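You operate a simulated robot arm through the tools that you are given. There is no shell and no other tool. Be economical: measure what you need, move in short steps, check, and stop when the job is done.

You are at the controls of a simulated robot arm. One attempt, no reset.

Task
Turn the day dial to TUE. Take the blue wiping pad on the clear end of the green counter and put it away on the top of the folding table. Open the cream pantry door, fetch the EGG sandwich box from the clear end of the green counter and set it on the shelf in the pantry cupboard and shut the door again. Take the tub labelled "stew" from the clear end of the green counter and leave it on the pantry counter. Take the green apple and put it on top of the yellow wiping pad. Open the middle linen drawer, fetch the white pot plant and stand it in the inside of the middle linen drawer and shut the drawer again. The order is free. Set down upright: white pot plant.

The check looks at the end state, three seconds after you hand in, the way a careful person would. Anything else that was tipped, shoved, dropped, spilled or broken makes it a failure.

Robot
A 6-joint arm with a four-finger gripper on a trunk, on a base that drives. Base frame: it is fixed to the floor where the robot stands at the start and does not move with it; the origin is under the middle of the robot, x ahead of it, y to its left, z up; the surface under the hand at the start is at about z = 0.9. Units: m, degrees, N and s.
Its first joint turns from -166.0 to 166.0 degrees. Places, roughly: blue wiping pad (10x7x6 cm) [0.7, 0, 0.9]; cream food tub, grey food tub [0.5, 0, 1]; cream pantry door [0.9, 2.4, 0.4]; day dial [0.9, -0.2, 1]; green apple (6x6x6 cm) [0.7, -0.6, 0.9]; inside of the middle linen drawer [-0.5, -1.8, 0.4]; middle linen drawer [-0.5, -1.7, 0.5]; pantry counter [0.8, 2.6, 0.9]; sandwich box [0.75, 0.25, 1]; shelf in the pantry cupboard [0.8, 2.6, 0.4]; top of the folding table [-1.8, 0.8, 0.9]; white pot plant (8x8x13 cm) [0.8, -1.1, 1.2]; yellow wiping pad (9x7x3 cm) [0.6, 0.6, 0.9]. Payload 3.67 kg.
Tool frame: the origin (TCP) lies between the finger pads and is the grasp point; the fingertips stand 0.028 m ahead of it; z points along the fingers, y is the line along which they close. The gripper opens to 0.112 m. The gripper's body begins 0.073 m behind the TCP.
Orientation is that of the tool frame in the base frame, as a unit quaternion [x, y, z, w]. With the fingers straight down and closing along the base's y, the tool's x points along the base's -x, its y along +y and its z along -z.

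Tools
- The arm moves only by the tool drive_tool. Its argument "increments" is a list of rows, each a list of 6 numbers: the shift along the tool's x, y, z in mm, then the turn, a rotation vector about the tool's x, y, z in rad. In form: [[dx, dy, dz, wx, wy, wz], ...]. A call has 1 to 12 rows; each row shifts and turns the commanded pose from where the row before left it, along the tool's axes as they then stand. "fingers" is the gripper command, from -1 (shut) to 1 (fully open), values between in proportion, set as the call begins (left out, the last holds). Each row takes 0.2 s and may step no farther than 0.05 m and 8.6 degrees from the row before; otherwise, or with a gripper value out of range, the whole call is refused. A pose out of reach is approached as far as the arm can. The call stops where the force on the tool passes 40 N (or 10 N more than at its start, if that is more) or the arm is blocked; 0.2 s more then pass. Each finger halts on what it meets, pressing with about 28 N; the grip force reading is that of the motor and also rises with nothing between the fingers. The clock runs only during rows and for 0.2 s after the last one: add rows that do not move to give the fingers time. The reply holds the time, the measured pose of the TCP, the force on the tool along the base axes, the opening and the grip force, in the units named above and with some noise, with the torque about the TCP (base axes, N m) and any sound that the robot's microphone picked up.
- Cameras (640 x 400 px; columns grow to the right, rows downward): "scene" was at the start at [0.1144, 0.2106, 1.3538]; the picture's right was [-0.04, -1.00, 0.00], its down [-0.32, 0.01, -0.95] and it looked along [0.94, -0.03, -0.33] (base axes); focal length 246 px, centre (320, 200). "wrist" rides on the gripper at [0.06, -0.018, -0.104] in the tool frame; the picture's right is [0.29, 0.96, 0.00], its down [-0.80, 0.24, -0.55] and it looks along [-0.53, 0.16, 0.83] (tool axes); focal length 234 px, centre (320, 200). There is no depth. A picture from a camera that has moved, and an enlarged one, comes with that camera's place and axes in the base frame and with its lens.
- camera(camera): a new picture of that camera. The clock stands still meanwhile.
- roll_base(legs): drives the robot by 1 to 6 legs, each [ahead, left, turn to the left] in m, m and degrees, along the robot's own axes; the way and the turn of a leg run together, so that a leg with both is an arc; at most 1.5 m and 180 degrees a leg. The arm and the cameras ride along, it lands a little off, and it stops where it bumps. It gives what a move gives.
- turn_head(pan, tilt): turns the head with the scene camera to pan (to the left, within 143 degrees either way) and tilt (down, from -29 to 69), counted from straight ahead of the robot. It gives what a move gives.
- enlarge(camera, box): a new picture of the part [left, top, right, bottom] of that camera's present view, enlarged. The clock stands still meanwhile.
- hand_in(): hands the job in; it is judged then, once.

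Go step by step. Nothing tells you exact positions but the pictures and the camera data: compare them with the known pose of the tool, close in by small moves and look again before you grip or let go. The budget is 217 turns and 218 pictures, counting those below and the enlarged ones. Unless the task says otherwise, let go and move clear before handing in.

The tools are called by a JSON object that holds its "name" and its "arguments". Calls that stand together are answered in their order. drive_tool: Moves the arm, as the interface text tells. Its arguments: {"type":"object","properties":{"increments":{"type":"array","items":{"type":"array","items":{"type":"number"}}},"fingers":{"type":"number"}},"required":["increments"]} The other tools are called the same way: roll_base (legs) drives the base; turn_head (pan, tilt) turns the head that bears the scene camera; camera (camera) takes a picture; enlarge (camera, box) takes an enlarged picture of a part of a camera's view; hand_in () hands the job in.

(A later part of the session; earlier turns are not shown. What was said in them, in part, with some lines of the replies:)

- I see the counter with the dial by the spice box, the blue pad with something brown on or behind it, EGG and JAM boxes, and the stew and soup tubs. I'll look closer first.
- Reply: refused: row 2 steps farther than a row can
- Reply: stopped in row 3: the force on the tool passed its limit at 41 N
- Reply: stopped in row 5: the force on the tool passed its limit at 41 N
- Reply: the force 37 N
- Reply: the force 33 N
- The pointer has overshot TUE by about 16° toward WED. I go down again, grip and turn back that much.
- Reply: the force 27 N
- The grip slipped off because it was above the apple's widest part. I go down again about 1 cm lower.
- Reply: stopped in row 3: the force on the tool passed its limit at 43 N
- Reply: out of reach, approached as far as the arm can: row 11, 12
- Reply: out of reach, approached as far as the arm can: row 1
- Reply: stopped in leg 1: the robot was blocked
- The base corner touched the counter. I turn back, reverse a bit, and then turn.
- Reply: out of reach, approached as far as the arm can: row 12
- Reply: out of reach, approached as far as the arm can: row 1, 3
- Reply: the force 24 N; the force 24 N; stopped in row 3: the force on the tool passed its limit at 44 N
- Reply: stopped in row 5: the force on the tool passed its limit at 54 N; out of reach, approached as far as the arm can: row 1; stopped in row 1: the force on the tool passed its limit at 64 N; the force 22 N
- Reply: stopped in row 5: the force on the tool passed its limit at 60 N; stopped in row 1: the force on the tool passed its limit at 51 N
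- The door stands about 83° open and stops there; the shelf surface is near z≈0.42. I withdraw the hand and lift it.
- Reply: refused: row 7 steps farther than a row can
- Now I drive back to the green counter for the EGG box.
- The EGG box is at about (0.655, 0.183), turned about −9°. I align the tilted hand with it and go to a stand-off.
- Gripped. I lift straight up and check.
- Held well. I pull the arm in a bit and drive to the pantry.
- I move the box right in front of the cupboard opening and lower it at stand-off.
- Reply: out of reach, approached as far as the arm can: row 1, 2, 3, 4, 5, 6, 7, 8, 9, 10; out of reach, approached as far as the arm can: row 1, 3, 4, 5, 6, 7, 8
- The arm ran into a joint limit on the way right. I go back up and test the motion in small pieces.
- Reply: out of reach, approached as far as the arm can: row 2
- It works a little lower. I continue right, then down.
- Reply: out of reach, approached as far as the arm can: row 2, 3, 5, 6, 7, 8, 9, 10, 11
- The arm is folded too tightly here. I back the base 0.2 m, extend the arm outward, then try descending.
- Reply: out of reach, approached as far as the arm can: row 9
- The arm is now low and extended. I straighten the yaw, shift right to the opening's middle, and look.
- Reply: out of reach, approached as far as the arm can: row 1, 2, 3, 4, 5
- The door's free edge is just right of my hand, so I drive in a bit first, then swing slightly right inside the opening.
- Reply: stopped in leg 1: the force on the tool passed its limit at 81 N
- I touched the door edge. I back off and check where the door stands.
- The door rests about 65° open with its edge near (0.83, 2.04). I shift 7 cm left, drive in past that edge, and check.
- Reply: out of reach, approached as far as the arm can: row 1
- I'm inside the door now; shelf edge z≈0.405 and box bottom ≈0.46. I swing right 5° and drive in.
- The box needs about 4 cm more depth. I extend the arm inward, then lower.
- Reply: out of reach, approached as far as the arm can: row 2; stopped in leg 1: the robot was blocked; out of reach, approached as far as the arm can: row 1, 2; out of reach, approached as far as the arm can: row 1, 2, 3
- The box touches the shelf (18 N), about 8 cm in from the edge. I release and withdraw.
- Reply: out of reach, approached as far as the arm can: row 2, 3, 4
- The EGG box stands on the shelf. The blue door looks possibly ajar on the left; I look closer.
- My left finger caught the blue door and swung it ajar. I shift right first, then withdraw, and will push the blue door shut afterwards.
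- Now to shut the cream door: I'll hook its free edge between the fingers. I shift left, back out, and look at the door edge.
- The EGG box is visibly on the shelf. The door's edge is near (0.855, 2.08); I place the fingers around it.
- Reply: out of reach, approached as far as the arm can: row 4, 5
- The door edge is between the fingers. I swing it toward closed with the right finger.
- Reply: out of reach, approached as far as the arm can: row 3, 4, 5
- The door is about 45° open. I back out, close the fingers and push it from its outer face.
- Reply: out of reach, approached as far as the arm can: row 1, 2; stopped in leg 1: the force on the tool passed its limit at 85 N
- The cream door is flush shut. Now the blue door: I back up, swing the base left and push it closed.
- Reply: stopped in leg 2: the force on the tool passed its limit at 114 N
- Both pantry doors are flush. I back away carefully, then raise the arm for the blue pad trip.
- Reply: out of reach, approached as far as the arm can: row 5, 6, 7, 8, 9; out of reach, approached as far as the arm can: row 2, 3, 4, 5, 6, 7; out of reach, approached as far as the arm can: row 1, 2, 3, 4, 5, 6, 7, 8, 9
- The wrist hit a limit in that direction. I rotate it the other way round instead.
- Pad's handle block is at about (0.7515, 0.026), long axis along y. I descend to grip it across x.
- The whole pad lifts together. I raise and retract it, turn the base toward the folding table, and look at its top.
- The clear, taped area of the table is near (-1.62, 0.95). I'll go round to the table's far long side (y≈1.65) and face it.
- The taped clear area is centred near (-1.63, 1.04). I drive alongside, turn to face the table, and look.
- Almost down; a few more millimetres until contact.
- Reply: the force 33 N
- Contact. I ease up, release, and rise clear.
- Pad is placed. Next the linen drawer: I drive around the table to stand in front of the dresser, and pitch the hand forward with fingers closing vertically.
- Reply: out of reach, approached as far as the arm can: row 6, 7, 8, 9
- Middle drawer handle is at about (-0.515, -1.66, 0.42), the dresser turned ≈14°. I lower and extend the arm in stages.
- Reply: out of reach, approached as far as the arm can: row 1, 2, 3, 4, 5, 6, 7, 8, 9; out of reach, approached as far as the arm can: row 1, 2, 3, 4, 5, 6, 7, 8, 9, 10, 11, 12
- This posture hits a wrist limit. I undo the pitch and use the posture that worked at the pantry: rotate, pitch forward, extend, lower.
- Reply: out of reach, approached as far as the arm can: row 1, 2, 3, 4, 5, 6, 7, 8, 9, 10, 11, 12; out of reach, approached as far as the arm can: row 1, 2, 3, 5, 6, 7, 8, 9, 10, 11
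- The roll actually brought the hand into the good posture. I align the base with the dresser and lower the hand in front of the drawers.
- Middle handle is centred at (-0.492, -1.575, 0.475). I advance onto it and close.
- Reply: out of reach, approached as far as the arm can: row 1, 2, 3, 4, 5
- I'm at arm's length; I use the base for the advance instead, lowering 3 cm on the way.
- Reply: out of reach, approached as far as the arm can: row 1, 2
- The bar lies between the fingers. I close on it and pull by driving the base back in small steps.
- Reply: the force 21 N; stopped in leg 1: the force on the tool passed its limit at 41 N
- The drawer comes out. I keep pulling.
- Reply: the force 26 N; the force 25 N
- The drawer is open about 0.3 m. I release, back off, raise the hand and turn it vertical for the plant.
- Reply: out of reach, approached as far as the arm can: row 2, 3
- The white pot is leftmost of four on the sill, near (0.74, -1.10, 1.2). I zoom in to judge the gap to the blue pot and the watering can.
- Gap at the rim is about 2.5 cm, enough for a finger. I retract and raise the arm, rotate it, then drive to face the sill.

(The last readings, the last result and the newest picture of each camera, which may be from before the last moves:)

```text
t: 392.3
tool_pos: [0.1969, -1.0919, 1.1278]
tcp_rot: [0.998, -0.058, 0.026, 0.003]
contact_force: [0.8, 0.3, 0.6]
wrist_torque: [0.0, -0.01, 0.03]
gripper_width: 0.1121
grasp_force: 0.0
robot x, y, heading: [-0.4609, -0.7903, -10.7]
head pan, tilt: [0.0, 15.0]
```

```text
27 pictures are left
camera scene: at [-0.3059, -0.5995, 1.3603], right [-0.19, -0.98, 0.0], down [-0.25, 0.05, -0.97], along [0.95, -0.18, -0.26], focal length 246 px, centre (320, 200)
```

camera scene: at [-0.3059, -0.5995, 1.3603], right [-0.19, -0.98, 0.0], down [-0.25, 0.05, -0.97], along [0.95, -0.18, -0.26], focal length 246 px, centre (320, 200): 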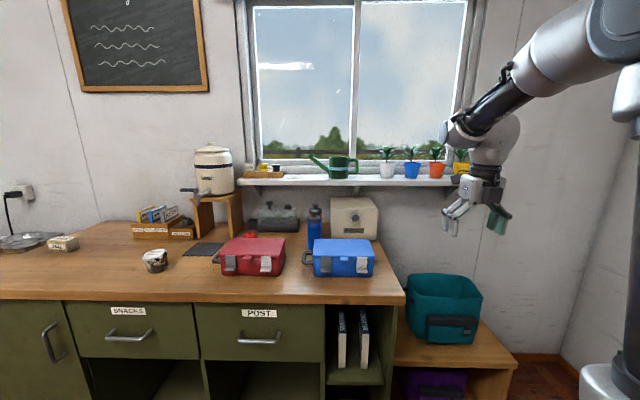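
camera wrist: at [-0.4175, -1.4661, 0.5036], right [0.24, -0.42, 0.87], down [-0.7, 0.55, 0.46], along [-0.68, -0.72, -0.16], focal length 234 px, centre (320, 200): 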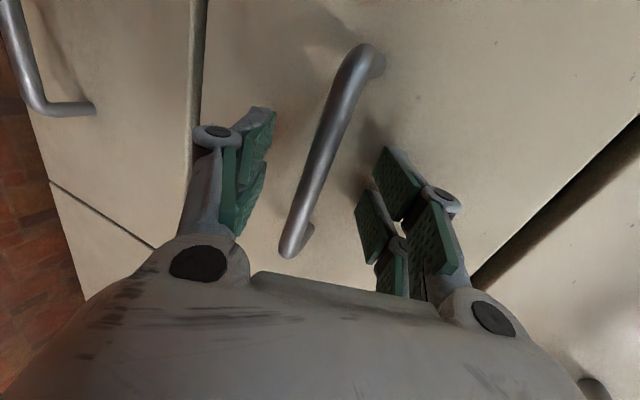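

White pot triangulates to (0.766, -1.127), z 1.16–1.225; blue neighbour 11 cm away. I pitch the hand forward, align yaw, and position the base.

{"name": "drive_tool", "arguments": {"increments": [[0, 0, 30, 0, 0, 0], [0, 0, 0, 0, 0.15, 0], [0, 0, 0, 0, 0.15, 0], [0, 0, 0, 0, 0.15, 0], [0, 0, 0, 0, 0.15, 0], [0, 0, 0, 0, 0.15, 0], [0, 0, 0, 0, 0.15, 0], [0, 0, 0, 0, 0.15, 0], [0, 0, 0, -0.0866, 0, 0.05], [0, 0, 0, 0, 0, 0]], "fingers": 0.8}}

{"name": "roll_base", "arguments": {"legs": [[0.2, 0.07, 0]]}}

{"name": "camera", "arguments": {"camera": "wrist"}}

```text
t: 394.5
tool_pos: [0.198, -1.0915, 1.0969]
tcp_rot: [0.847, -0.094, 0.52, 0.057]
contact_force: [-0.5, 0.1, 0.4]
wrist_torque: [0.0, 0.01, 0.03]
gripper_width: 0.1008
grasp_force: 0.0
robot x, y, heading: [-0.4617, -0.7896, -11.0]
head pan, tilt: [0.0, 15.0]
```

```text
t: 396.1
tool_pos: [0.4114, -1.0598, 1.0973]
tcp_rot: [0.847, -0.092, 0.521, 0.056]
contact_force: [-0.2, -0.8, 0.9]
wrist_torque: [-0.01, 0.01, -0.01]
gripper_width: 0.1008
grasp_force: 0.0
robot x, y, heading: [-0.2503, -0.7573, -10.7]
head pan, tilt: [0.0, 15.0]
```

```text
26 pictures are left
camera wrist: at [0.351, -1.0268, 1.1973], right [-0.08, -0.96, 0.26], down [-0.89, -0.05, -0.46], along [0.46, -0.26, -0.85], focal length 234 px, centre (320, 200)
```

wrist: 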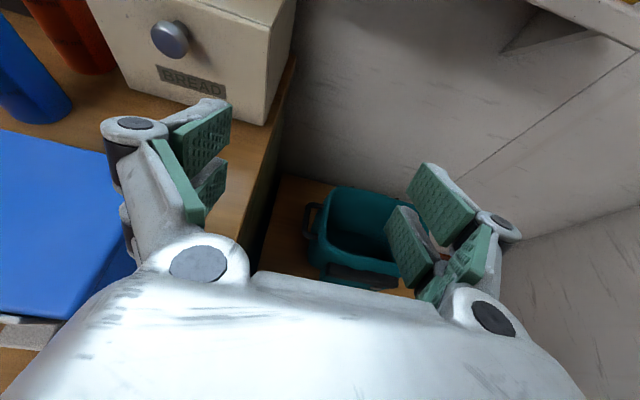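

{"name": "drive_tool", "arguments": {"increments": [[31, -5, -15.5, 0, 0, 0], [31, -5, -15.5, 0, 0, 0], [31, 0, -15.5, 0, 0, 0], [19.8, 0, 39.3, 0, 0, 0], [19.8, 0, 39.3, 0, 0, 0], [19.8, 0, 39.3, 0, 0, 0], [19.8, 0, 39.3, 0, 0, 0], [19.8, 0, 39.3, 0, 0, 0], [0, 0, 0, 0, 0, 0]]}}

{"name": "camera", "arguments": {"camera": "wrist"}}

{"name": "enlarge", "arguments": {"camera": "scene", "box": [330, 100, 530, 260]}}

```text
t: 398.1
tool_pos: [0.6289, -1.0959, 1.198]
tcp_rot: [0.847, -0.092, 0.521, 0.056]
contact_force: [-0.7, -0.5, -0.2]
wrist_torque: [-0.05, 0.02, 0.0]
gripper_width: 0.1008
grasp_force: 0.1
robot x, y, heading: [-0.2444, -0.7594, -10.8]
head pan, tilt: [0.0, 15.0]
```

```text
25 pictures are left
camera wrist: at [0.5693, -1.0633, 1.3002], right [-0.08, -0.96, 0.26], down [-0.89, -0.05, -0.46], along [0.46, -0.26, -0.85], focal length 234 px, centre (320, 200)
```

wrist: 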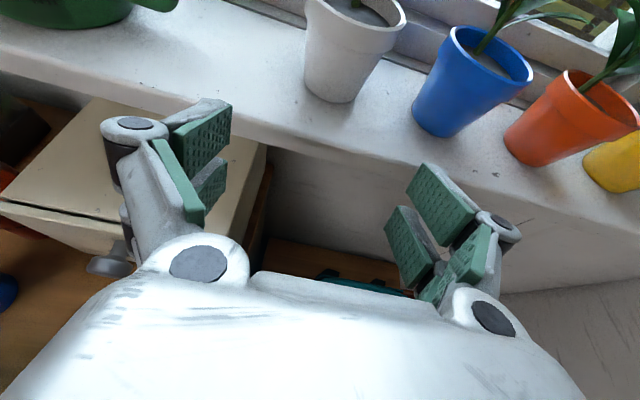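

```text
2.50 times, centred on (430, 180) of scene
camera zoom: at [-0.0954, -0.5677, 1.3603], right [-0.19, -0.98, 0.0], down [-0.25, 0.05, -0.97], along [0.95, -0.18, -0.26], focal length 616 px, centre (45, 250)
```

zoom: 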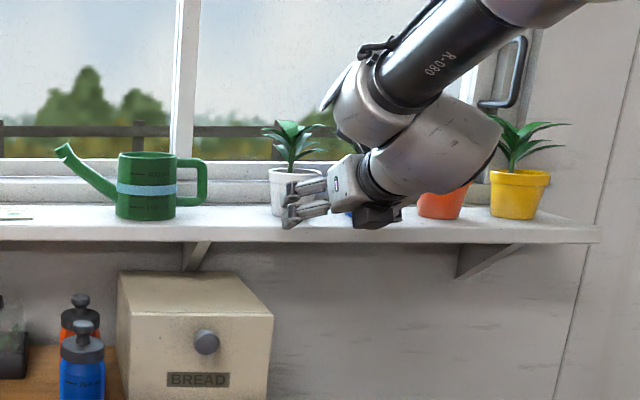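

Aligned. I advance the last 13.5 cm so the pot sits between the fingers.

{"name": "drive_tool", "arguments": {"increments": [[18, 0, 35.7, 0, 0, 0], [18, 0, 35.7, 0, 0, 0], [13.5, 0, 26.8, 0, 0, 0], [11.2, 0, 22.3, 0, 0, 0], [0, 0, 0, 0, 0, 0]]}}

{"name": "camera", "arguments": {"camera": "wrist"}}

```text
t: 399.3
tool_pos: [0.7605, -1.1255, 1.2008]
tcp_rot: [0.847, -0.09, 0.521, 0.054]
contact_force: [0.1, -0.6, -0.4]
wrist_torque: [0.01, 0.02, -0.02]
gripper_width: 0.1007
grasp_force: 0.1
robot x, y, heading: [-0.249, -0.7505, -10.9]
head pan, tilt: [0.0, 15.0]
```

```text
23 pictures are left
camera wrist: at [0.7005, -1.0932, 1.3002], right [-0.07, -0.96, 0.25], down [-0.89, -0.06, -0.46], along [0.46, -0.26, -0.85], focal length 234 px, centre (320, 200)
```

wrist: 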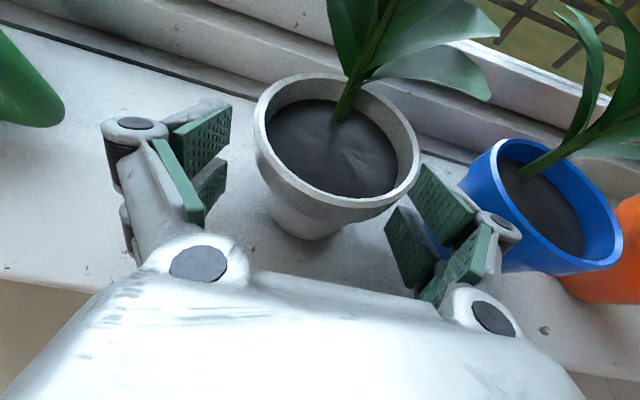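

{"name": "drive_tool", "arguments": {"increments": [[4.5, -2, 9, 0, 0, 0], [0, 0, 0, 0, 0, 0]]}}

{"name": "drive_tool", "arguments": {"increments": [[0, 0, 0, 0, 0, 0], [0, 0, 0, 0, 0, 0], [0, 0, 0, 0, 0, 0]], "fingers": -0.2}}

{"name": "camera", "arguments": {"camera": "wrist"}}

```text
t: 399.9
tool_pos: [0.7703, -1.1265, 1.1998]
tcp_rot: [0.847, -0.089, 0.521, 0.052]
contact_force: [-0.2, 0.3, 0.0]
wrist_torque: [0.0, -0.01, 0.03]
gripper_width: 0.1008
grasp_force: 0.0
robot x, y, heading: [-0.2496, -0.7538, -11.0]
head pan, tilt: [0.0, 15.0]
```

```text
t: 400.7
tool_pos: [0.7708, -1.1256, 1.2005]
tcp_rot: [0.847, -0.09, 0.522, 0.053]
contact_force: [-1.5, -0.7, 1.6]
wrist_torque: [0.14, -0.04, 0.02]
gripper_width: 0.0725
grasp_force: 27.7
robot x, y, heading: [-0.2481, -0.7577, -11.2]
head pan, tilt: [0.0, 15.0]
```

```text
22 pictures are left
camera wrist: at [0.7101, -1.0944, 1.3005], right [-0.07, -0.96, 0.25], down [-0.88, -0.06, -0.46], along [0.46, -0.26, -0.85], focal length 234 px, centre (320, 200)
```

wrist: 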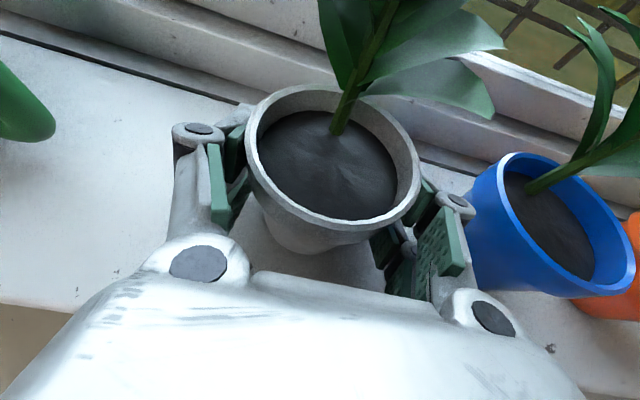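

The pot is held (7.3 cm). Its grip angle is too flat to get over the drawer front, so I'll set it on the clear counter end and regrip from above. First lift, retract, drive.

{"name": "drive_tool", "arguments": {"increments": [[13, 0, -7, 0, 0, 0], [27, 0, -14, 0, 0, 0], [27, 0, -14, 0, 0, 0], [-18, 0, -35.7, 0, 0, 0], [-18, 0, -35.7, 0, 0, 0], [-18, 0, -35.7, 0, 0, 0], [-18, 0, -35.7, 0, 0, 0], [-18, 0, -35.7, 0, 0, 0], [-18, 0, -35.7, 0, 0, 0], [0, 0, 0, 0, 0, 0]]}}

{"name": "roll_base", "arguments": {"legs": [[-0.25, 0, 0], [0, 1.05, 0]]}}

{"name": "turn_head", "arguments": {"pan": 0, "tilt": 30}}

{"name": "camera", "arguments": {"camera": "scene"}}

```text
t: 402.9
tool_pos: [0.5307, -1.0864, 1.2732]
tcp_rot: [0.847, -0.093, 0.52, 0.056]
contact_force: [0.0, 0.0, -2.7]
wrist_torque: [0.03, 0.04, -0.03]
gripper_width: 0.0723
grasp_force: 27.6
out of reach, approached as far as the arm can: row 2, 3
robot x, y, heading: [-0.2463, -0.7583, -10.6]
head pan, tilt: [0.0, 15.0]
```

```text
t: 409.8
tool_pos: [0.483, 0.0067, 1.2734]
tcp_rot: [0.848, -0.087, 0.52, 0.053]
contact_force: [-0.7, -0.4, -2.5]
wrist_torque: [-0.02, 0.0, 0.0]
gripper_width: 0.0723
grasp_force: 28.1
robot x, y, heading: [-0.3035, 0.3238, -10.0]
head pan, tilt: [0.0, 15.0]
```

```text
t: 410.6
tool_pos: [0.4821, 0.0068, 1.2724]
tcp_rot: [0.848, -0.086, 0.52, 0.052]
contact_force: [-0.1, -0.4, -2.0]
wrist_torque: [0.0, 0.05, -0.01]
gripper_width: 0.0723
grasp_force: 27.6
robot x, y, heading: [-0.3027, 0.3243, -10.1]
head pan, tilt: [0.0, 30.0]
```

```text
21 pictures are left
camera scene: at [-0.1537, 0.5178, 1.3361], right [-0.17, -0.98, 0.0], down [-0.49, 0.09, -0.87], along [0.85, -0.15, -0.5], focal length 246 px, centre (320, 200)
```

scene: 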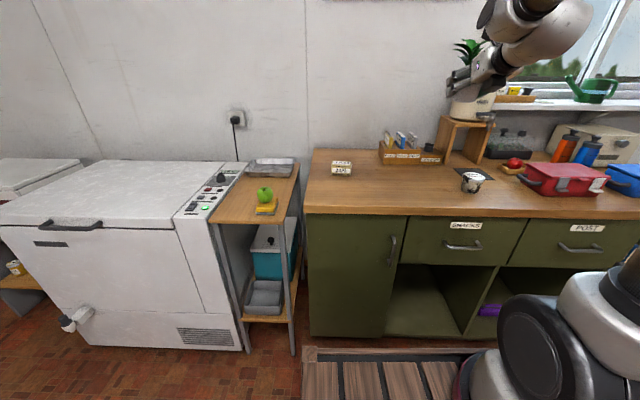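

{"name": "roll_base", "arguments": {"legs": [[0.12, 0.06, 0]]}}

{"name": "drive_tool", "arguments": {"increments": [[-40, 0, 20.3, 0, 0, 0], [-40, 0, 20.3, 0, 0, 0], [-40, 0, 20.3, 0, 0, 0], [-40, 0, 20.3, 0, 0, 0], [-40, 0, 20.3, 0, 0, 0], [-40, 0, 20.3, 0, 0, 0], [-30, 0, 15, 0, 0, 0], [-7, 0, 3.5, 0, 0, 0], [0, 0, 0, 0, 0, 0]]}}

{"name": "enlarge", "arguments": {"camera": "scene", "box": [350, 90, 530, 230]}}

```text
t: 411.8
tool_pos: [0.6101, 0.0461, 1.273]
tcp_rot: [0.847, -0.085, 0.521, 0.052]
contact_force: [0.3, 0.3, -1.3]
wrist_torque: [0.0, 0.0, 0.01]
gripper_width: 0.0722
grasp_force: 28.4
robot x, y, heading: [-0.1726, 0.3639, -9.8]
head pan, tilt: [0.0, 30.0]
```

```text
t: 413.8
tool_pos: [0.6105, 0.0457, 0.962]
tcp_rot: [0.847, -0.085, 0.521, 0.052]
contact_force: [0.0, -0.7, -3.2]
wrist_torque: [-0.01, 0.01, 0.0]
gripper_width: 0.0728
grasp_force: 27.7
robot x, y, heading: [-0.178, 0.3657, -10.1]
head pan, tilt: [0.0, 30.0]
```

```text
2.86 times, centred on (440, 160) of scene
camera zoom: at [-0.0267, 0.5565, 1.3361], right [-0.17, -0.98, 0.0], down [-0.49, 0.09, -0.87], along [0.85, -0.15, -0.5], focal length 704 px, centre (-23, 314)
```

zoom: 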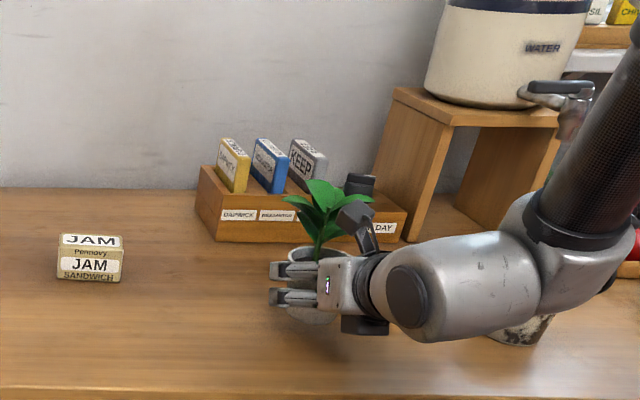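

{"name": "drive_tool", "arguments": {"increments": [[-9, 0, 4.5, 0, 0, 0], [-4, 0, 2, 0, 0, 0], [-3, 0, 1.5, 0, 0, 0], [-3, 0, 1.5, 0, 0, 0], [-3, 0, 1.5, 0, 0, 0], [0, 0, 0, 0, 0, 0]]}}

```text
t: 415.2
tool_pos: [0.6103, 0.0465, 0.9395]
tcp_rot: [0.847, -0.087, 0.521, 0.053]
contact_force: [-1.0, -2.3, 9.5]
wrist_torque: [0.01, -0.19, -0.09]
gripper_width: 0.0724
grasp_force: 28.3
robot x, y, heading: [-0.1763, 0.3691, -10.0]
head pan, tilt: [0.0, 30.0]
```

It touches the counter. I release, back out, raise, turn the hand vertical and come over the pot.

{"name": "drive_tool", "arguments": {"increments": [[0, 0, 0, 0, 0, 0], [0, 0, 0, 0, 0, 0], [0, 0, 0, 0, 0, 0], [-14, 0, -27, 0, 0, 0], [-18, 0, -35.7, 0, 0, 0], [-18, 0, -35.7, 0, 0, 0], [-18, 0, -35.7, 0, 0, 0], [40, 0, -20.3, 0, 0, 0], [40, 0, -20.3, 0, 0, 0], [40, 0, -20.3, 0, 0, 0], [40, 0, -20.3, 0, 0, 0], [0, 0, 0, 0, 0, 0]], "fingers": 0.7}}

{"name": "drive_tool", "arguments": {"increments": [[0, 0, 0, 0, -0.14, 0], [0, 0, 0, 0, -0.14, 0], [0, 0, 0, 0, -0.14, 0], [0, 0, 0, 0, -0.14, 0], [0, 0, 0, 0, -0.14, 0], [0, 0, 0, 0, -0.14, 0], [0, 0, 0, 0, -0.14, 0], [0, 0, 0, 0, -0.12, 0], [0, 0, 0, 0, 0, 0]], "fingers": 1}}

{"name": "camera", "arguments": {"camera": "scene"}}

{"name": "camera", "arguments": {"camera": "wrist"}}

```text
t: 417.8
tool_pos: [0.4971, 0.04, 1.1223]
tcp_rot: [0.847, -0.086, 0.521, 0.053]
contact_force: [0.1, 0.6, 0.3]
wrist_torque: [-0.03, -0.01, -0.01]
gripper_width: 0.0952
grasp_force: 0.1
out of reach, approached as far as the arm can: row 6, 7
robot x, y, heading: [-0.1732, 0.3646, -10.2]
head pan, tilt: [0.0, 30.0]
```

```text
t: 419.8
tool_pos: [0.4903, 0.0298, 1.119]
tcp_rot: [0.995, -0.097, 0.001, -0.003]
contact_force: [-0.7, 0.0, -0.1]
wrist_torque: [0.01, 0.03, 0.0]
gripper_width: 0.112
grasp_force: 0.1
out of reach, approached as far as the arm can: row 2, 7, 8
robot x, y, heading: [-0.1726, 0.3641, -10.1]
head pan, tilt: [0.0, 30.0]
```

```text
19 pictures are left
camera scene: at [-0.0268, 0.5566, 1.3361], right [-0.17, -0.98, 0.0], down [-0.49, 0.09, -0.87], along [0.85, -0.15, -0.5], focal length 246 px, centre (320, 200)
```

scene: 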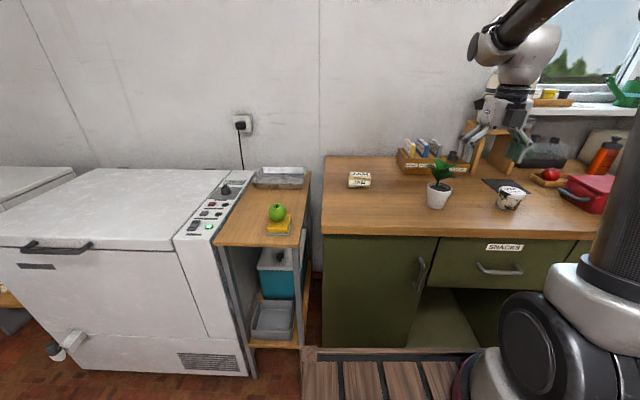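

```text
18 pictures are left
camera wrist: at [0.5521, 0.036, 1.2227], right [0.1, -1.0, -0.01], down [-0.83, -0.09, 0.55], along [-0.55, -0.05, -0.83], focal length 234 px, centre (320, 200)
```

wrist: 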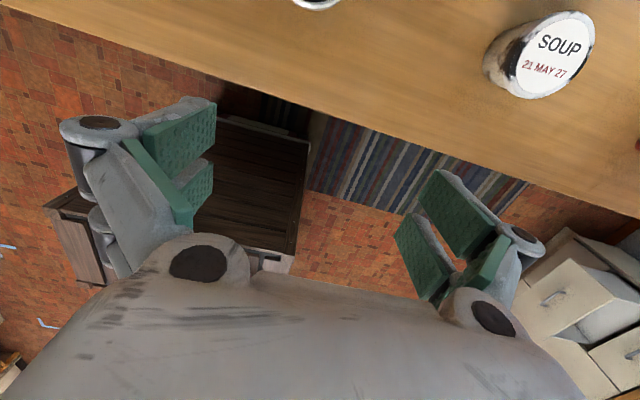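

The pot stands upright on the counter. I move the vertical hand above it.

{"name": "drive_tool", "arguments": {"increments": [[41, -12, 0, 0, 0, 0], [41, -12, 0, 0, 0, 0], [40, -13, 0, 0, 0, 0], [0, 0, 0, 0, 0, 0]]}}

{"name": "camera", "arguments": {"camera": "wrist"}}

```text
t: 420.8
tool_pos: [0.6036, -0.0028, 1.1192]
tcp_rot: [0.996, -0.094, 0.002, -0.005]
contact_force: [-0.4, -0.2, 0.6]
wrist_torque: [-0.02, -0.01, 0.0]
gripper_width: 0.112
grasp_force: 0.1
out of reach, approached as far as the arm can: row 1, 2, 3
robot x, y, heading: [-0.1736, 0.3641, -10.1]
head pan, tilt: [0.0, 30.0]
```

```text
17 pictures are left
camera wrist: at [0.6654, 0.0039, 1.2227], right [0.11, -0.99, -0.01], down [-0.83, -0.09, 0.55], along [-0.55, -0.05, -0.84], focal length 234 px, centre (320, 200)
```

wrist: 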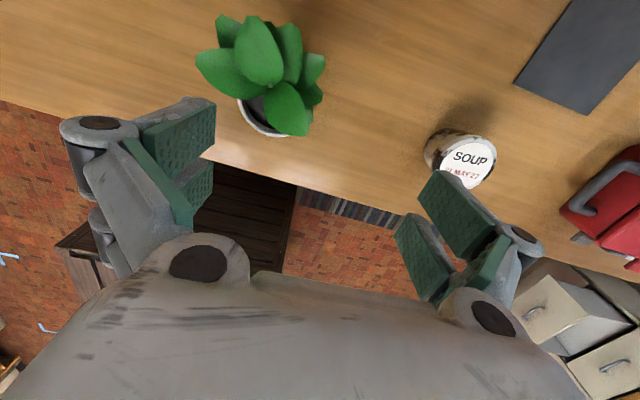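

{"name": "roll_base", "arguments": {"legs": [[0.005, 0.052, 0]]}}

{"name": "drive_tool", "arguments": {"increments": [[0, 0, 30, 0, 0, 0], [0, 0, 30, 0, 0, 0], [0, 0, 20, 0, 0, 0], [0, 0, 0, 0, 0, 0]]}}

{"name": "camera", "arguments": {"camera": "wrist"}}

```text
t: 421.8
tool_pos: [0.6166, 0.0484, 1.1183]
tcp_rot: [0.996, -0.093, 0.002, -0.005]
contact_force: [0.9, -0.3, 0.6]
wrist_torque: [0.0, 0.01, 0.0]
gripper_width: 0.1121
grasp_force: 0.1
robot x, y, heading: [-0.1594, 0.4176, -10.0]
head pan, tilt: [0.0, 30.0]
```

```text
t: 422.8
tool_pos: [0.6166, 0.0492, 1.038]
tcp_rot: [0.996, -0.092, 0.003, -0.006]
contact_force: [0.2, -0.3, 0.0]
wrist_torque: [0.04, 0.0, 0.02]
gripper_width: 0.1119
grasp_force: 0.1
robot x, y, heading: [-0.1615, 0.4131, -9.8]
head pan, tilt: [0.0, 30.0]
```

```text
16 pictures are left
camera wrist: at [0.6796, 0.0565, 1.1418], right [0.11, -0.99, -0.01], down [-0.83, -0.09, 0.55], along [-0.55, -0.05, -0.84], focal length 234 px, centre (320, 200)
```

wrist: 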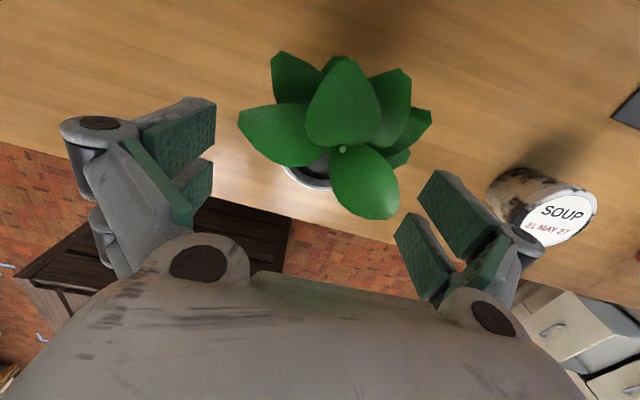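

{"name": "drive_tool", "arguments": {"increments": [[2, 0, 25, 0, 0, 0], [0, 0, 25, 0, 0, 0], [0, 0, 13, 0, 0, 0], [0, 0, 0, 0, 0, 0]]}}

{"name": "drive_tool", "arguments": {"increments": [[0, 0, 0, 0, 0, 0], [0, 0, 0, 0, 0, 0], [0, 0, 0, 0, 0, 0]], "fingers": -0.2}}

{"name": "enlarge", "arguments": {"camera": "scene", "box": [370, 100, 530, 230]}}

```text
t: 423.8
tool_pos: [0.6194, 0.0488, 0.9763]
tcp_rot: [0.996, -0.093, 0.002, -0.005]
contact_force: [0.0, -0.6, 0.3]
wrist_torque: [0.03, 0.0, 0.0]
gripper_width: 0.1119
grasp_force: 0.0
robot x, y, heading: [-0.1592, 0.4159, -10.1]
head pan, tilt: [0.0, 30.0]
```

```text
t: 424.6
tool_pos: [0.6204, 0.0501, 0.9755]
tcp_rot: [0.996, -0.093, 0.002, -0.004]
contact_force: [0.3, -0.4, 5.8]
wrist_torque: [-0.02, 0.11, 0.06]
gripper_width: 0.0743
grasp_force: 27.9
robot x, y, heading: [-0.1599, 0.4163, -9.8]
head pan, tilt: [0.0, 30.0]
```

```text
3.08 times, centred on (450, 165) of scene
camera zoom: at [-0.013, 0.6078, 1.3361], right [-0.17, -0.98, 0.0], down [-0.49, 0.09, -0.87], along [0.85, -0.15, -0.5], focal length 758 px, centre (-80, 308)
```

zoom: 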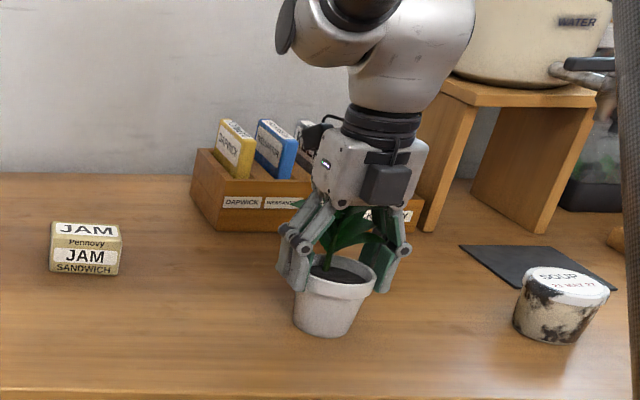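

The pot is gripped from above (7.4 cm). I lift it, retract a little, and drive to the open drawer.

{"name": "drive_tool", "arguments": {"increments": [[0, 0, -15, 0, 0, 0], [0, 0, -30, 0, 0, 0], [0, 0, -40, 0, 0, 0], [0, 0, -40, 0, 0, 0], [-35, 0, -10, 0, 0, 0], [-35, 0, 0, 0, 0, 0], [0, 0, 0, 0, 0, 0]]}}

{"name": "roll_base", "arguments": {"legs": [[-0.1, 0, 0], [0, 0, -80], [0.95, 0, 0]]}}

{"name": "turn_head", "arguments": {"pan": 0, "tilt": 42}}

{"name": "camera", "arguments": {"camera": "scene"}}

```text
t: 426.2
tool_pos: [0.5502, 0.0608, 1.1091]
tcp_rot: [0.996, -0.093, 0.002, -0.005]
contact_force: [0.5, -0.5, -3.4]
wrist_torque: [0.0, -0.01, 0.01]
gripper_width: 0.0741
grasp_force: 27.9
robot x, y, heading: [-0.1592, 0.4152, -9.8]
head pan, tilt: [0.0, 30.0]
```

```text
t: 435.3
tool_pos: [-0.479, -1.2768, 1.11]
tcp_rot: [-0.703, 0.711, -0.004, 0.002]
contact_force: [-0.4, 0.4, -3.1]
wrist_torque: [0.0, -0.03, 0.0]
gripper_width: 0.0738
grasp_force: 27.4
robot x, y, heading: [-0.2541, -0.518, -89.7]
head pan, tilt: [0.0, 30.0]
```

```text
t: 436.0
tool_pos: [-0.4786, -1.2766, 1.1102]
tcp_rot: [-0.703, 0.711, -0.005, 0.002]
contact_force: [0.0, 0.5, -2.8]
wrist_torque: [-0.02, 0.02, 0.03]
gripper_width: 0.0731
grasp_force: 27.9
robot x, y, heading: [-0.2539, -0.5182, -89.6]
head pan, tilt: [0.0, 42.0]
```

```text
14 pictures are left
camera scene: at [-0.0369, -0.6199, 1.3178], right [-1.0, 0.0, 0.0], down [0.0, 0.67, -0.74], along [0.0, -0.74, -0.67], focal length 246 px, centre (320, 200)
```

scene: 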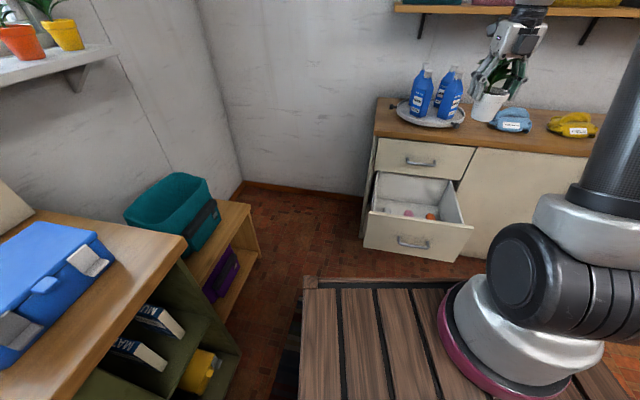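

The drawer holds a few small things; I zoom in to choose a clear spot.

{"name": "enlarge", "arguments": {"camera": "scene", "box": [350, 130, 490, 270]}}

```text
2.86 times, centred on (420, 200) of scene
camera zoom: at [-0.0369, -0.6199, 1.3178], right [-1.0, 0.0, 0.0], down [0.0, 0.67, -0.74], along [0.0, -0.74, -0.67], focal length 704 px, centre (34, 200)
```

zoom: 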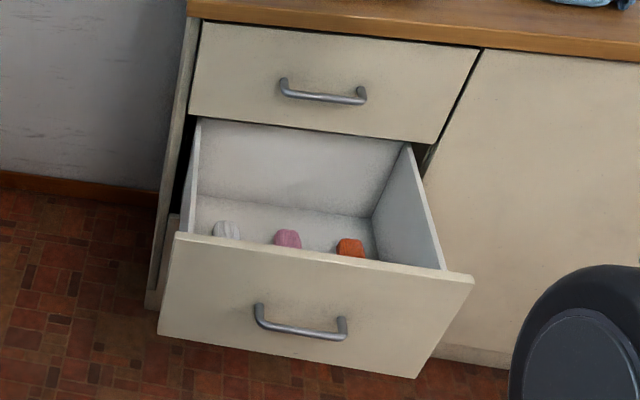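

{"name": "roll_base", "arguments": {"legs": [[0.13, 0.02, 0]]}}

{"name": "drive_tool", "arguments": {"increments": [[0, 0, 45, 0, 0, 0], [0, 0, 45, 0, 0, 0], [0, 0, 45, 0, 0, 0], [0, 0, 45, 0, 0, 0], [0, 0, 45, 0, 0, 0], [0, 0, 45, 0, 0, 0], [0, 0, 45, 0, 0, 0], [0, 0, 0, 0, 0, 0]]}}

{"name": "camera", "arguments": {"camera": "scene"}}

{"name": "camera", "arguments": {"camera": "wrist"}}

```text
t: 437.3
tool_pos: [-0.458, -1.407, 1.1101]
tcp_rot: [-0.704, 0.711, -0.004, 0.003]
contact_force: [0.0, -0.2, -2.8]
wrist_torque: [-0.01, 0.02, -0.03]
gripper_width: 0.0735
grasp_force: 27.4
robot x, y, heading: [-0.2327, -0.6467, -90.0]
head pan, tilt: [0.0, 42.0]
```

```text
t: 439.1
tool_pos: [-0.4523, -1.4075, 0.7964]
tcp_rot: [-0.703, 0.711, -0.005, 0.002]
contact_force: [0.5, 0.0, -3.0]
wrist_torque: [0.02, 0.0, 0.03]
gripper_width: 0.0734
grasp_force: 28.2
robot x, y, heading: [-0.2323, -0.6445, -89.8]
head pan, tilt: [0.0, 42.0]
```

```text
12 pictures are left
camera scene: at [-0.0165, -0.7499, 1.3178], right [-1.0, 0.0, 0.0], down [0.0, 0.67, -0.74], along [0.0, -0.74, -0.67], focal length 246 px, centre (320, 200)
```

scene: 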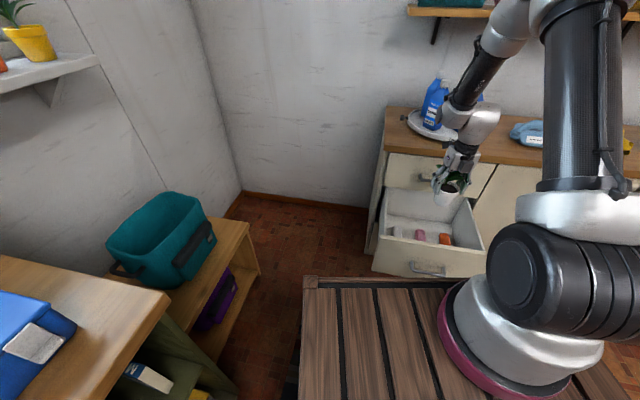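

```text
11 pictures are left
camera wrist: at [-0.4361, -1.4657, 0.8998], right [-0.96, -0.28, -0.01], down [-0.24, 0.8, 0.55], along [-0.15, 0.53, -0.84], focal length 234 px, centre (320, 200)
```

wrist: 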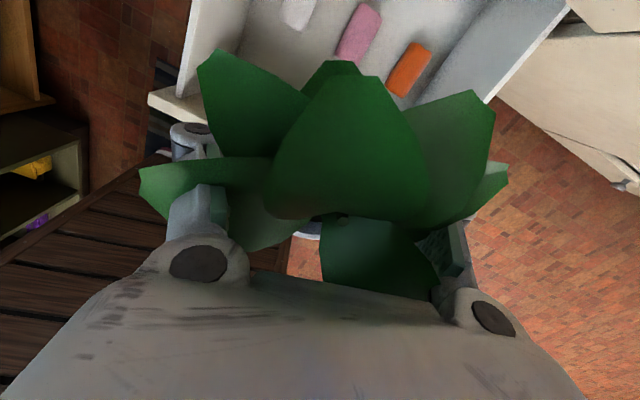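

There is a 12 cm free strip in front of the items, right under the pot (F≈1.475). I descend straight down.

{"name": "drive_tool", "arguments": {"increments": [[0, 0, 45, 0, 0, 0], [0, 0, 45, 0, 0, 0], [0, 0, 45, 0, 0, 0], [0, 0, 45, 0, 0, 0], [0, 0, 45, 0, 0, 0], [0, 0, 30, 0, 0, 0], [0, 0, 0, 0, 0, 0]]}}

{"name": "enlarge", "arguments": {"camera": "scene", "box": [360, 130, 520, 290]}}

```text
t: 440.7
tool_pos: [-0.4508, -1.4093, 0.54]
tcp_rot: [-0.704, 0.71, -0.005, 0.002]
contact_force: [-0.5, -0.5, -2.4]
wrist_torque: [0.01, -0.01, 0.01]
gripper_width: 0.0729
grasp_force: 28.3
robot x, y, heading: [-0.2354, -0.6471, -89.6]
head pan, tilt: [0.0, 42.0]
```

```text
2.50 times, centred on (440, 210) of scene
camera zoom: at [-0.0165, -0.75, 1.3178], right [-1.0, 0.0, 0.0], down [0.0, 0.67, -0.74], along [0.0, -0.74, -0.67], focal length 616 px, centre (20, 175)
```

zoom: 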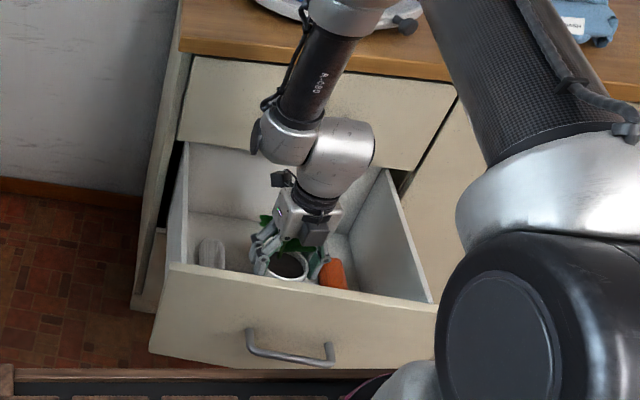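

{"name": "drive_tool", "arguments": {"increments": [[0, 0, 20, 0, 0, 0], [0, 0, 12, 0, 0, 0], [0, 0, 6, 0, 0, 0], [0, 0, 5, 0, 0, 0], [0, 0, 4, 0, 0, 0], [0, 0, 3, 0, 0, 0], [0, 0, 0, 0, 0, 0]]}}

```text
t: 442.3
tool_pos: [-0.45, -1.4088, 0.4892]
tcp_rot: [-0.703, 0.711, -0.004, 0.003]
contact_force: [0.1, 0.2, -2.4]
wrist_torque: [0.03, -0.02, 0.05]
gripper_width: 0.0726
grasp_force: 28.1
robot x, y, heading: [-0.2353, -0.6489, -89.6]
head pan, tilt: [0.0, 42.0]
```

{"name": "drive_tool", "arguments": {"increments": [[0, 0, 4, 0, 0, 0], [0, 0, 4, 0, 0, 0], [0, 0, 3, 0, 0, 0], [0, 0, 3, 0, 0, 0], [0, 0, 3, 0, 0, 0], [0, 0, 3, 0, 0, 0], [0, 0, 3, 0, 0, 0], [0, 0, 0, 0, 0, 0]]}}

```text
t: 444.1
tool_pos: [-0.451, -1.41, 0.4672]
tcp_rot: [-0.703, 0.711, -0.006, 0.002]
contact_force: [0.0, -0.3, -3.1]
wrist_torque: [0.01, 0.02, 0.0]
gripper_width: 0.0731
grasp_force: 28.0
robot x, y, heading: [-0.2327, -0.6462, -89.8]
head pan, tilt: [0.0, 42.0]
```

{"name": "drive_tool", "arguments": {"increments": [[0, 0, 3, 0, 0, 0], [0, 0, 3, 0, 0, 0], [0, 0, 3, 0, 0, 0], [0, 0, 3, 0, 0, 0], [0, 0, 3, 0, 0, 0], [0, 0, 3, 0, 0, 0], [0, 0, 3, 0, 0, 0], [0, 0, 3, 0, 0, 0], [0, 0, 3, 0, 0, 0], [0, 0, 0, 0, 0, 0]]}}

{"name": "enlarge", "arguments": {"camera": "scene", "box": [390, 170, 490, 260]}}

```text
t: 446.3
tool_pos: [-0.4511, -1.4092, 0.4389]
tcp_rot: [-0.703, 0.711, -0.006, 0.002]
contact_force: [1.7, -2.4, 14.9]
wrist_torque: [0.0, -0.03, 0.01]
gripper_width: 0.0711
grasp_force: 27.9
robot x, y, heading: [-0.2308, -0.6485, -89.7]
head pan, tilt: [0.0, 42.0]
```

```text
4.44 times, centred on (440, 215) of scene
camera zoom: at [-0.0163, -0.7494, 1.3178], right [-1.0, 0.0, 0.0], down [0.0, 0.67, -0.74], along [0.0, -0.74, -0.67], focal length 1095 px, centre (-213, 133)
```

zoom: 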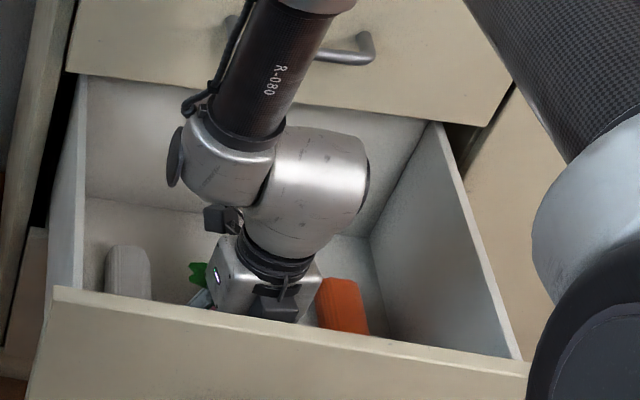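

Contact with the drawer floor. I ease off, open, and rise straight up.

{"name": "drive_tool", "arguments": {"increments": [[0, 0, -1.5, 0, 0, 0], [0, 0, 0, 0, 0, 0]]}}

{"name": "drive_tool", "arguments": {"increments": [[0, 0, 0, 0, 0, 0], [0, 0, 0, 0, 0, 0], [0, 0, 0, 0, 0, 0], [0, 0, -15, 0, 0, 0], [0, 0, -25, 0, 0, 0], [0, 0, -40, 0, 0, 0], [0, 0, -45, 0, 0, 0], [0, 0, -45, 0, 0, 0], [0, 0, -45, 0, 0, 0], [0, 0, -45, 0, 0, 0], [0, 0, 0, 0, 0, 0]], "fingers": 0.75}}

{"name": "enlarge", "arguments": {"camera": "scene", "box": [370, 130, 510, 270]}}

```text
t: 446.9
tool_pos: [-0.4499, -1.4084, 0.4409]
tcp_rot: [-0.703, 0.711, -0.005, 0.003]
contact_force: [0.5, -0.5, -1.8]
wrist_torque: [0.0, 0.01, 0.0]
gripper_width: 0.071
grasp_force: 27.7
robot x, y, heading: [-0.2325, -0.647, -90.0]
head pan, tilt: [0.0, 42.0]
```

```text
t: 449.3
tool_pos: [-0.4526, -1.4076, 0.7024]
tcp_rot: [-0.703, 0.711, -0.004, 0.002]
contact_force: [-0.9, 0.8, -0.4]
wrist_torque: [-0.01, -0.02, -0.01]
gripper_width: 0.0981
grasp_force: 0.1
robot x, y, heading: [-0.2354, -0.6454, -89.8]
head pan, tilt: [0.0, 42.0]
```

```text
2.86 times, centred on (440, 200) of scene
camera zoom: at [-0.0165, -0.7499, 1.3178], right [-1.0, 0.0, 0.0], down [0.0, 0.67, -0.74], along [0.0, -0.74, -0.67], focal length 704 px, centre (-23, 200)
```

zoom: 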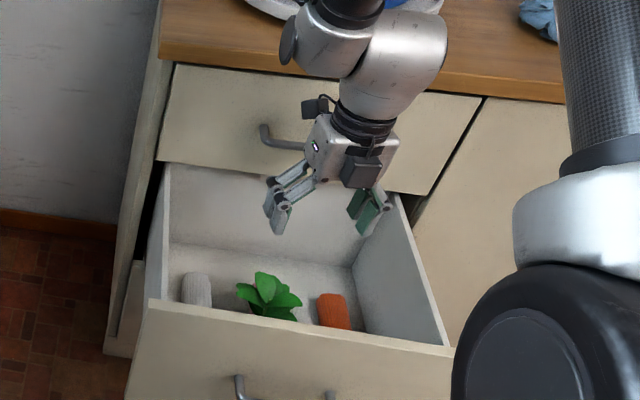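

The plant stands in the drawer. I lift clear, back off, pitch the hand forward and close its fingers to push the drawer shut.

{"name": "drive_tool", "arguments": {"increments": [[0, 0, -45, 0, 0, 0], [0, 0, -45, 0, 0, 0], [0, 0, 0, 0, 0, 0]]}}

{"name": "roll_base", "arguments": {"legs": [[-0.55, 0, 0]]}}

{"name": "drive_tool", "arguments": {"increments": [[40, 0, 0, 0, 0, 0], [40, 0, 0, 0, 0, 0], [40, 0, 0, 0, 0, 0], [0, 0, 0, 0, 0.14, 0], [0, 0, 0, 0, 0.14, 0], [0, 0, 0, 0, 0.14, 0], [0, 0, 0, 0, 0.14, 0], [0, 0, 0, 0, 0.14, 0], [0, 0, 0, 0, 0.14, 0], [0, 0, 0, 0, 0.14, 0], [0, 0, 0, 0, 0, 0]], "fingers": -1}}

{"name": "drive_tool", "arguments": {"increments": [[-36, 0, 25, 0, 0, 0], [-36, 0, 25, 0, 0, 0], [-36, 0, 25, 0, 0, 0], [-36, 0, 25, 0, 0, 0], [-36, 0, 25, 0, 0, 0], [-30, 0, 21, 0, 0, 0], [0, 0, 0, 0, 0, 0]]}}

{"name": "camera", "arguments": {"camera": "scene"}}

```text
t: 450.1
tool_pos: [-0.4547, -1.4081, 0.7922]
tcp_rot: [-0.703, 0.711, -0.004, 0.004]
contact_force: [0.5, 0.2, -0.5]
wrist_torque: [-0.01, 0.0, -0.01]
gripper_width: 0.098
grasp_force: 0.1
robot x, y, heading: [-0.2343, -0.6469, -89.9]
head pan, tilt: [0.0, 42.0]
```

```text
t: 453.3
tool_pos: [-0.4541, -0.8575, 0.7909]
tcp_rot: [-0.703, 0.711, -0.005, 0.002]
contact_force: [0.2, 0.7, 0.0]
wrist_torque: [-0.01, 0.02, -0.01]
gripper_width: 0.0981
grasp_force: 0.1
robot x, y, heading: [-0.2316, -0.0988, -89.8]
head pan, tilt: [0.0, 42.0]
```

```text
t: 455.7
tool_pos: [-0.4507, -0.9669, 0.786]
tcp_rot: [-0.676, 0.682, -0.208, -0.186]
contact_force: [0.5, -0.1, 0.2]
wrist_torque: [0.0, 0.01, 0.02]
gripper_width: 0.0002
grasp_force: 27.9
out of reach, approached as far as the arm can: row 8, 9, 10
robot x, y, heading: [-0.2357, -0.0941, -89.8]
head pan, tilt: [0.0, 42.0]
```

```text
t: 457.3
tool_pos: [-0.4426, -0.8682, 0.5514]
tcp_rot: [-0.677, 0.681, -0.208, -0.185]
contact_force: [-0.2, 0.4, 0.6]
wrist_torque: [0.02, -0.02, -0.02]
gripper_width: 0.0
grasp_force: 28.6
robot x, y, heading: [-0.2339, -0.0952, -89.7]
head pan, tilt: [0.0, 42.0]
```

```text
7 pictures are left
camera scene: at [-0.0182, -0.1991, 1.3178], right [-1.0, 0.0, 0.0], down [0.0, 0.67, -0.74], along [0.0, -0.74, -0.67], focal length 246 px, centre (320, 200)
```

scene: 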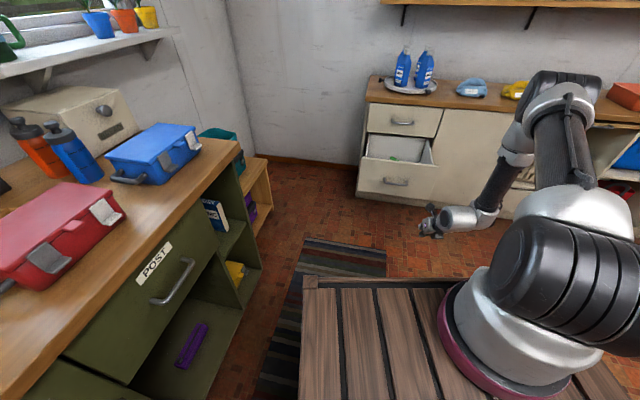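

The hand is still steep; I extend it and pitch further before pushing.

{"name": "drive_tool", "arguments": {"increments": [[38, 0, 24, 0, 0, 0], [38, 0, 24, 0, 0, 0], [38, 0, 24, 0, 0, 0], [38, 0, 24, 0, 0, 0], [38, 0, 24, 0, 0, 0], [38, 0, 24, 0, 0, 0], [0, 0, 0, 0, 0.14, 0], [0, 0, 0, 0, 0.14, 0], [0, 0, 0, 0, 0.14, 0], [0, 0, 0, 0, 0, 0]]}}

```text
t: 459.5
tool_pos: [-0.4286, -1.1219, 0.5371]
tcp_rot: [0.658, -0.656, 0.291, 0.229]
contact_force: [-0.8, 0.0, 0.0]
wrist_torque: [-0.03, -0.03, -0.01]
gripper_width: 0.0001
grasp_force: 28.1
out of reach, approached as far as the arm can: row 7, 8, 9
robot x, y, heading: [-0.2397, -0.0951, -89.7]
head pan, tilt: [0.0, 42.0]
```

{"name": "roll_base", "arguments": {"legs": [[0.2, -0.03, 0]]}}

{"name": "roll_base", "arguments": {"legs": [[0.06, -0.015, 0]]}}

{"name": "roll_base", "arguments": {"legs": [[0.06, -0.015, 0]]}}

{"name": "camera", "arguments": {"camera": "scene"}}

```text
t: 461.1
tool_pos: [-0.4569, -1.322, 0.5383]
tcp_rot: [0.658, -0.655, 0.291, 0.228]
contact_force: [-0.1, -1.0, -0.6]
wrist_torque: [-0.02, -0.02, -0.01]
gripper_width: 0.0
grasp_force: 28.3
robot x, y, heading: [-0.2624, -0.2912, -90.0]
head pan, tilt: [0.0, 42.0]
```

```text
t: 462.1
tool_pos: [-0.4712, -1.3818, 0.5376]
tcp_rot: [0.658, -0.655, 0.292, 0.229]
contact_force: [0.2, 0.2, 0.5]
wrist_torque: [-0.01, -0.02, -0.01]
gripper_width: 0.0002
grasp_force: 27.7
robot x, y, heading: [-0.2776, -0.3543, -89.8]
head pan, tilt: [0.0, 42.0]
```

```text
t: 463.1
tool_pos: [-0.4851, -1.4396, 0.5381]
tcp_rot: [0.658, -0.655, 0.292, 0.229]
contact_force: [-0.2, -0.3, 0.9]
wrist_torque: [0.0, 0.04, 0.02]
gripper_width: 0.0
grasp_force: 27.9
robot x, y, heading: [-0.2936, -0.4137, -89.7]
head pan, tilt: [0.0, 42.0]
```

```text
6 pictures are left
camera scene: at [-0.0771, -0.5189, 1.3178], right [-1.0, 0.0, 0.0], down [0.0, 0.67, -0.74], along [0.0, -0.74, -0.67], focal length 246 px, centre (320, 200)
```

scene: 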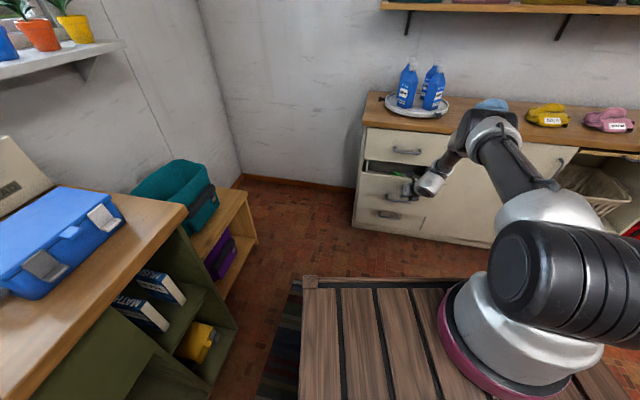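

The drawer is sliding in. I keep pushing gently to the stop.

{"name": "roll_base", "arguments": {"legs": [[0.06, -0.015, 0]]}}

{"name": "roll_base", "arguments": {"legs": [[0.05, -0.012, 0]]}}

{"name": "roll_base", "arguments": {"legs": [[0.04, -0.01, 0]]}}

{"name": "enlarge", "arguments": {"camera": "scene", "box": [330, 90, 490, 260]}}

```text
t: 464.0
tool_pos: [-0.4999, -1.5013, 0.537]
tcp_rot: [0.658, -0.656, 0.292, 0.228]
contact_force: [-0.3, 0.0, 0.3]
wrist_torque: [0.0, -0.03, 0.0]
gripper_width: 0.0
grasp_force: 28.3
robot x, y, heading: [-0.312, -0.4733, -89.9]
head pan, tilt: [0.0, 42.0]
```

```text
t: 465.0
tool_pos: [-0.5133, -1.5517, 0.5377]
tcp_rot: [0.658, -0.656, 0.291, 0.229]
contact_force: [-0.1, -0.3, -0.1]
wrist_torque: [-0.01, 0.02, -0.02]
gripper_width: 0.0
grasp_force: 28.1
robot x, y, heading: [-0.3194, -0.5269, -90.2]
head pan, tilt: [0.0, 42.0]
```

```text
t: 465.8
tool_pos: [-0.5145, -1.5609, 0.5343]
tcp_rot: [0.66, -0.655, 0.29, 0.225]
contact_force: [0.2, 3.5, 0.8]
wrist_torque: [-0.04, -0.01, -0.03]
gripper_width: 0.0
grasp_force: 28.1
robot x, y, heading: [-0.3238, -0.5357, -89.7]
head pan, tilt: [0.0, 42.0]
stopped in leg 1: the force on the tool passed its limit at 86 N (the readings are from after the stop); the commanded pose is now the measured one
```

```text
2.35 times, centred on (410, 175) of scene
camera zoom: at [-0.1067, -0.6412, 1.3178], right [-1.0, 0.0, 0.0], down [0.0, 0.67, -0.74], along [0.0, -0.74, -0.67], focal length 580 px, centre (108, 259)
```

zoom: 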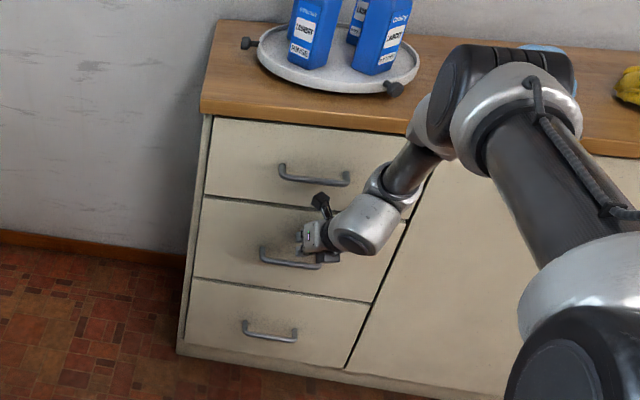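

The drawer is flush. I back off and take a final check of the drawer and the counter side.

{"name": "roll_base", "arguments": {"legs": [[-0.35, 0, 0]]}}

{"name": "camera", "arguments": {"camera": "scene"}}

{"name": "turn_head", "arguments": {"pan": 105, "tilt": 25}}

{"name": "camera", "arguments": {"camera": "scene"}}

```text
t: 468.0
tool_pos: [-0.5197, -1.2104, 0.5351]
tcp_rot: [0.658, -0.658, 0.288, 0.226]
contact_force: [-0.1, -0.5, 0.3]
wrist_torque: [0.02, 0.01, -0.02]
gripper_width: 0.0001
grasp_force: 27.8
robot x, y, heading: [-0.3253, -0.1898, -89.9]
head pan, tilt: [0.0, 42.0]
```

```text
4 pictures are left
camera scene: at [-0.1078, -0.2932, 1.3178], right [-1.0, 0.0, 0.0], down [0.0, 0.67, -0.74], along [0.0, -0.74, -0.67], focal length 246 px, centre (320, 200)
```

scene: 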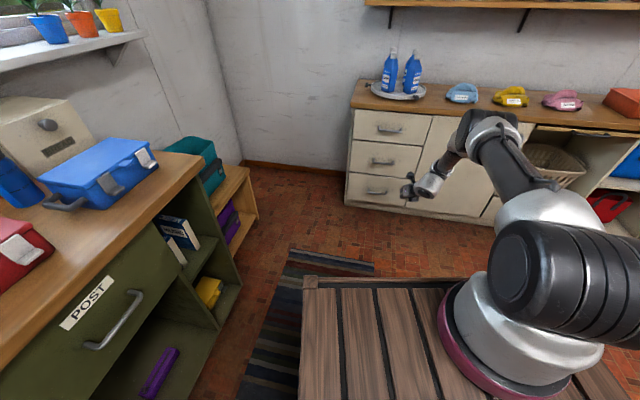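

```text
t: 469.8
tool_pos: [-0.5199, -1.2089, 0.5358]
tcp_rot: [0.658, -0.658, 0.288, 0.226]
contact_force: [-0.3, -0.7, 0.9]
wrist_torque: [0.0, 0.0, -0.02]
gripper_width: 0.0
grasp_force: 28.3
robot x, y, heading: [-0.3248, -0.1906, -89.9]
head pan, tilt: [105.0, 25.0]
```

```text
3 pictures are left
camera scene: at [-0.0187, -0.1858, 1.344], right [0.26, -0.97, 0.0], down [-0.41, -0.11, -0.91], along [0.88, 0.23, -0.42], focal length 246 px, centre (320, 200)
```

scene: 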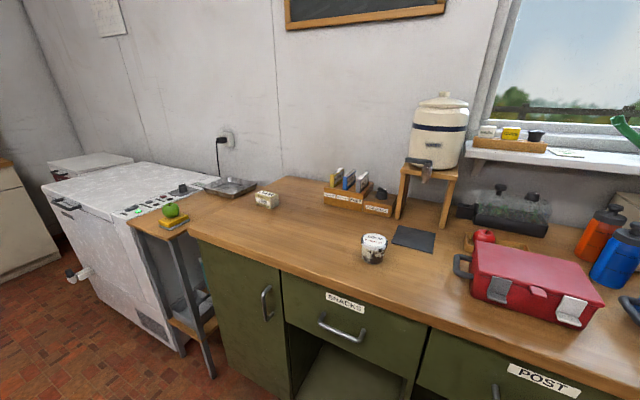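

The drawer is flush shut, the apple is still on the yellow pad, and the counter looks undisturbed. Everything is set down and the hand is clear, so I hand in.

{"name": "hand_in", "arguments": {}}

```text
The job is handed in.
```

I completed all six tasks and handed the job in; the result hasn't come back.

- **Day dial:** it points to TUE. It overshot at first and I turned it back, and the last close-up showed the pointer on the mark.
- **Blue wiping pad:** it is on the folding table, in the clear taped area.
- **EGG sandwich box:** it is on the pantry shelf, and the cream door is shut flush.
- **STEW tub:** it is on the pantry counter.
- **Green apple:** it is on the yellow wiping pad, and was still there in the final picture.
- **White pot plant:** it is in the middle linen drawer, and the drawer is shut flush. I set it down upright, but I could not see it once the drawer was closed.

- **Blue pantry door:** while taking my hand out of the cupboard I caught the blue door and it swung ajar. I pushed it shut again.
- **Hard contacts:** I bumped the open cream door while carrying the EGG box in. Closing the doors and the drawer ended in hard pushes of about 85 to 114 N. I saw no damage or displaced items afterwards.
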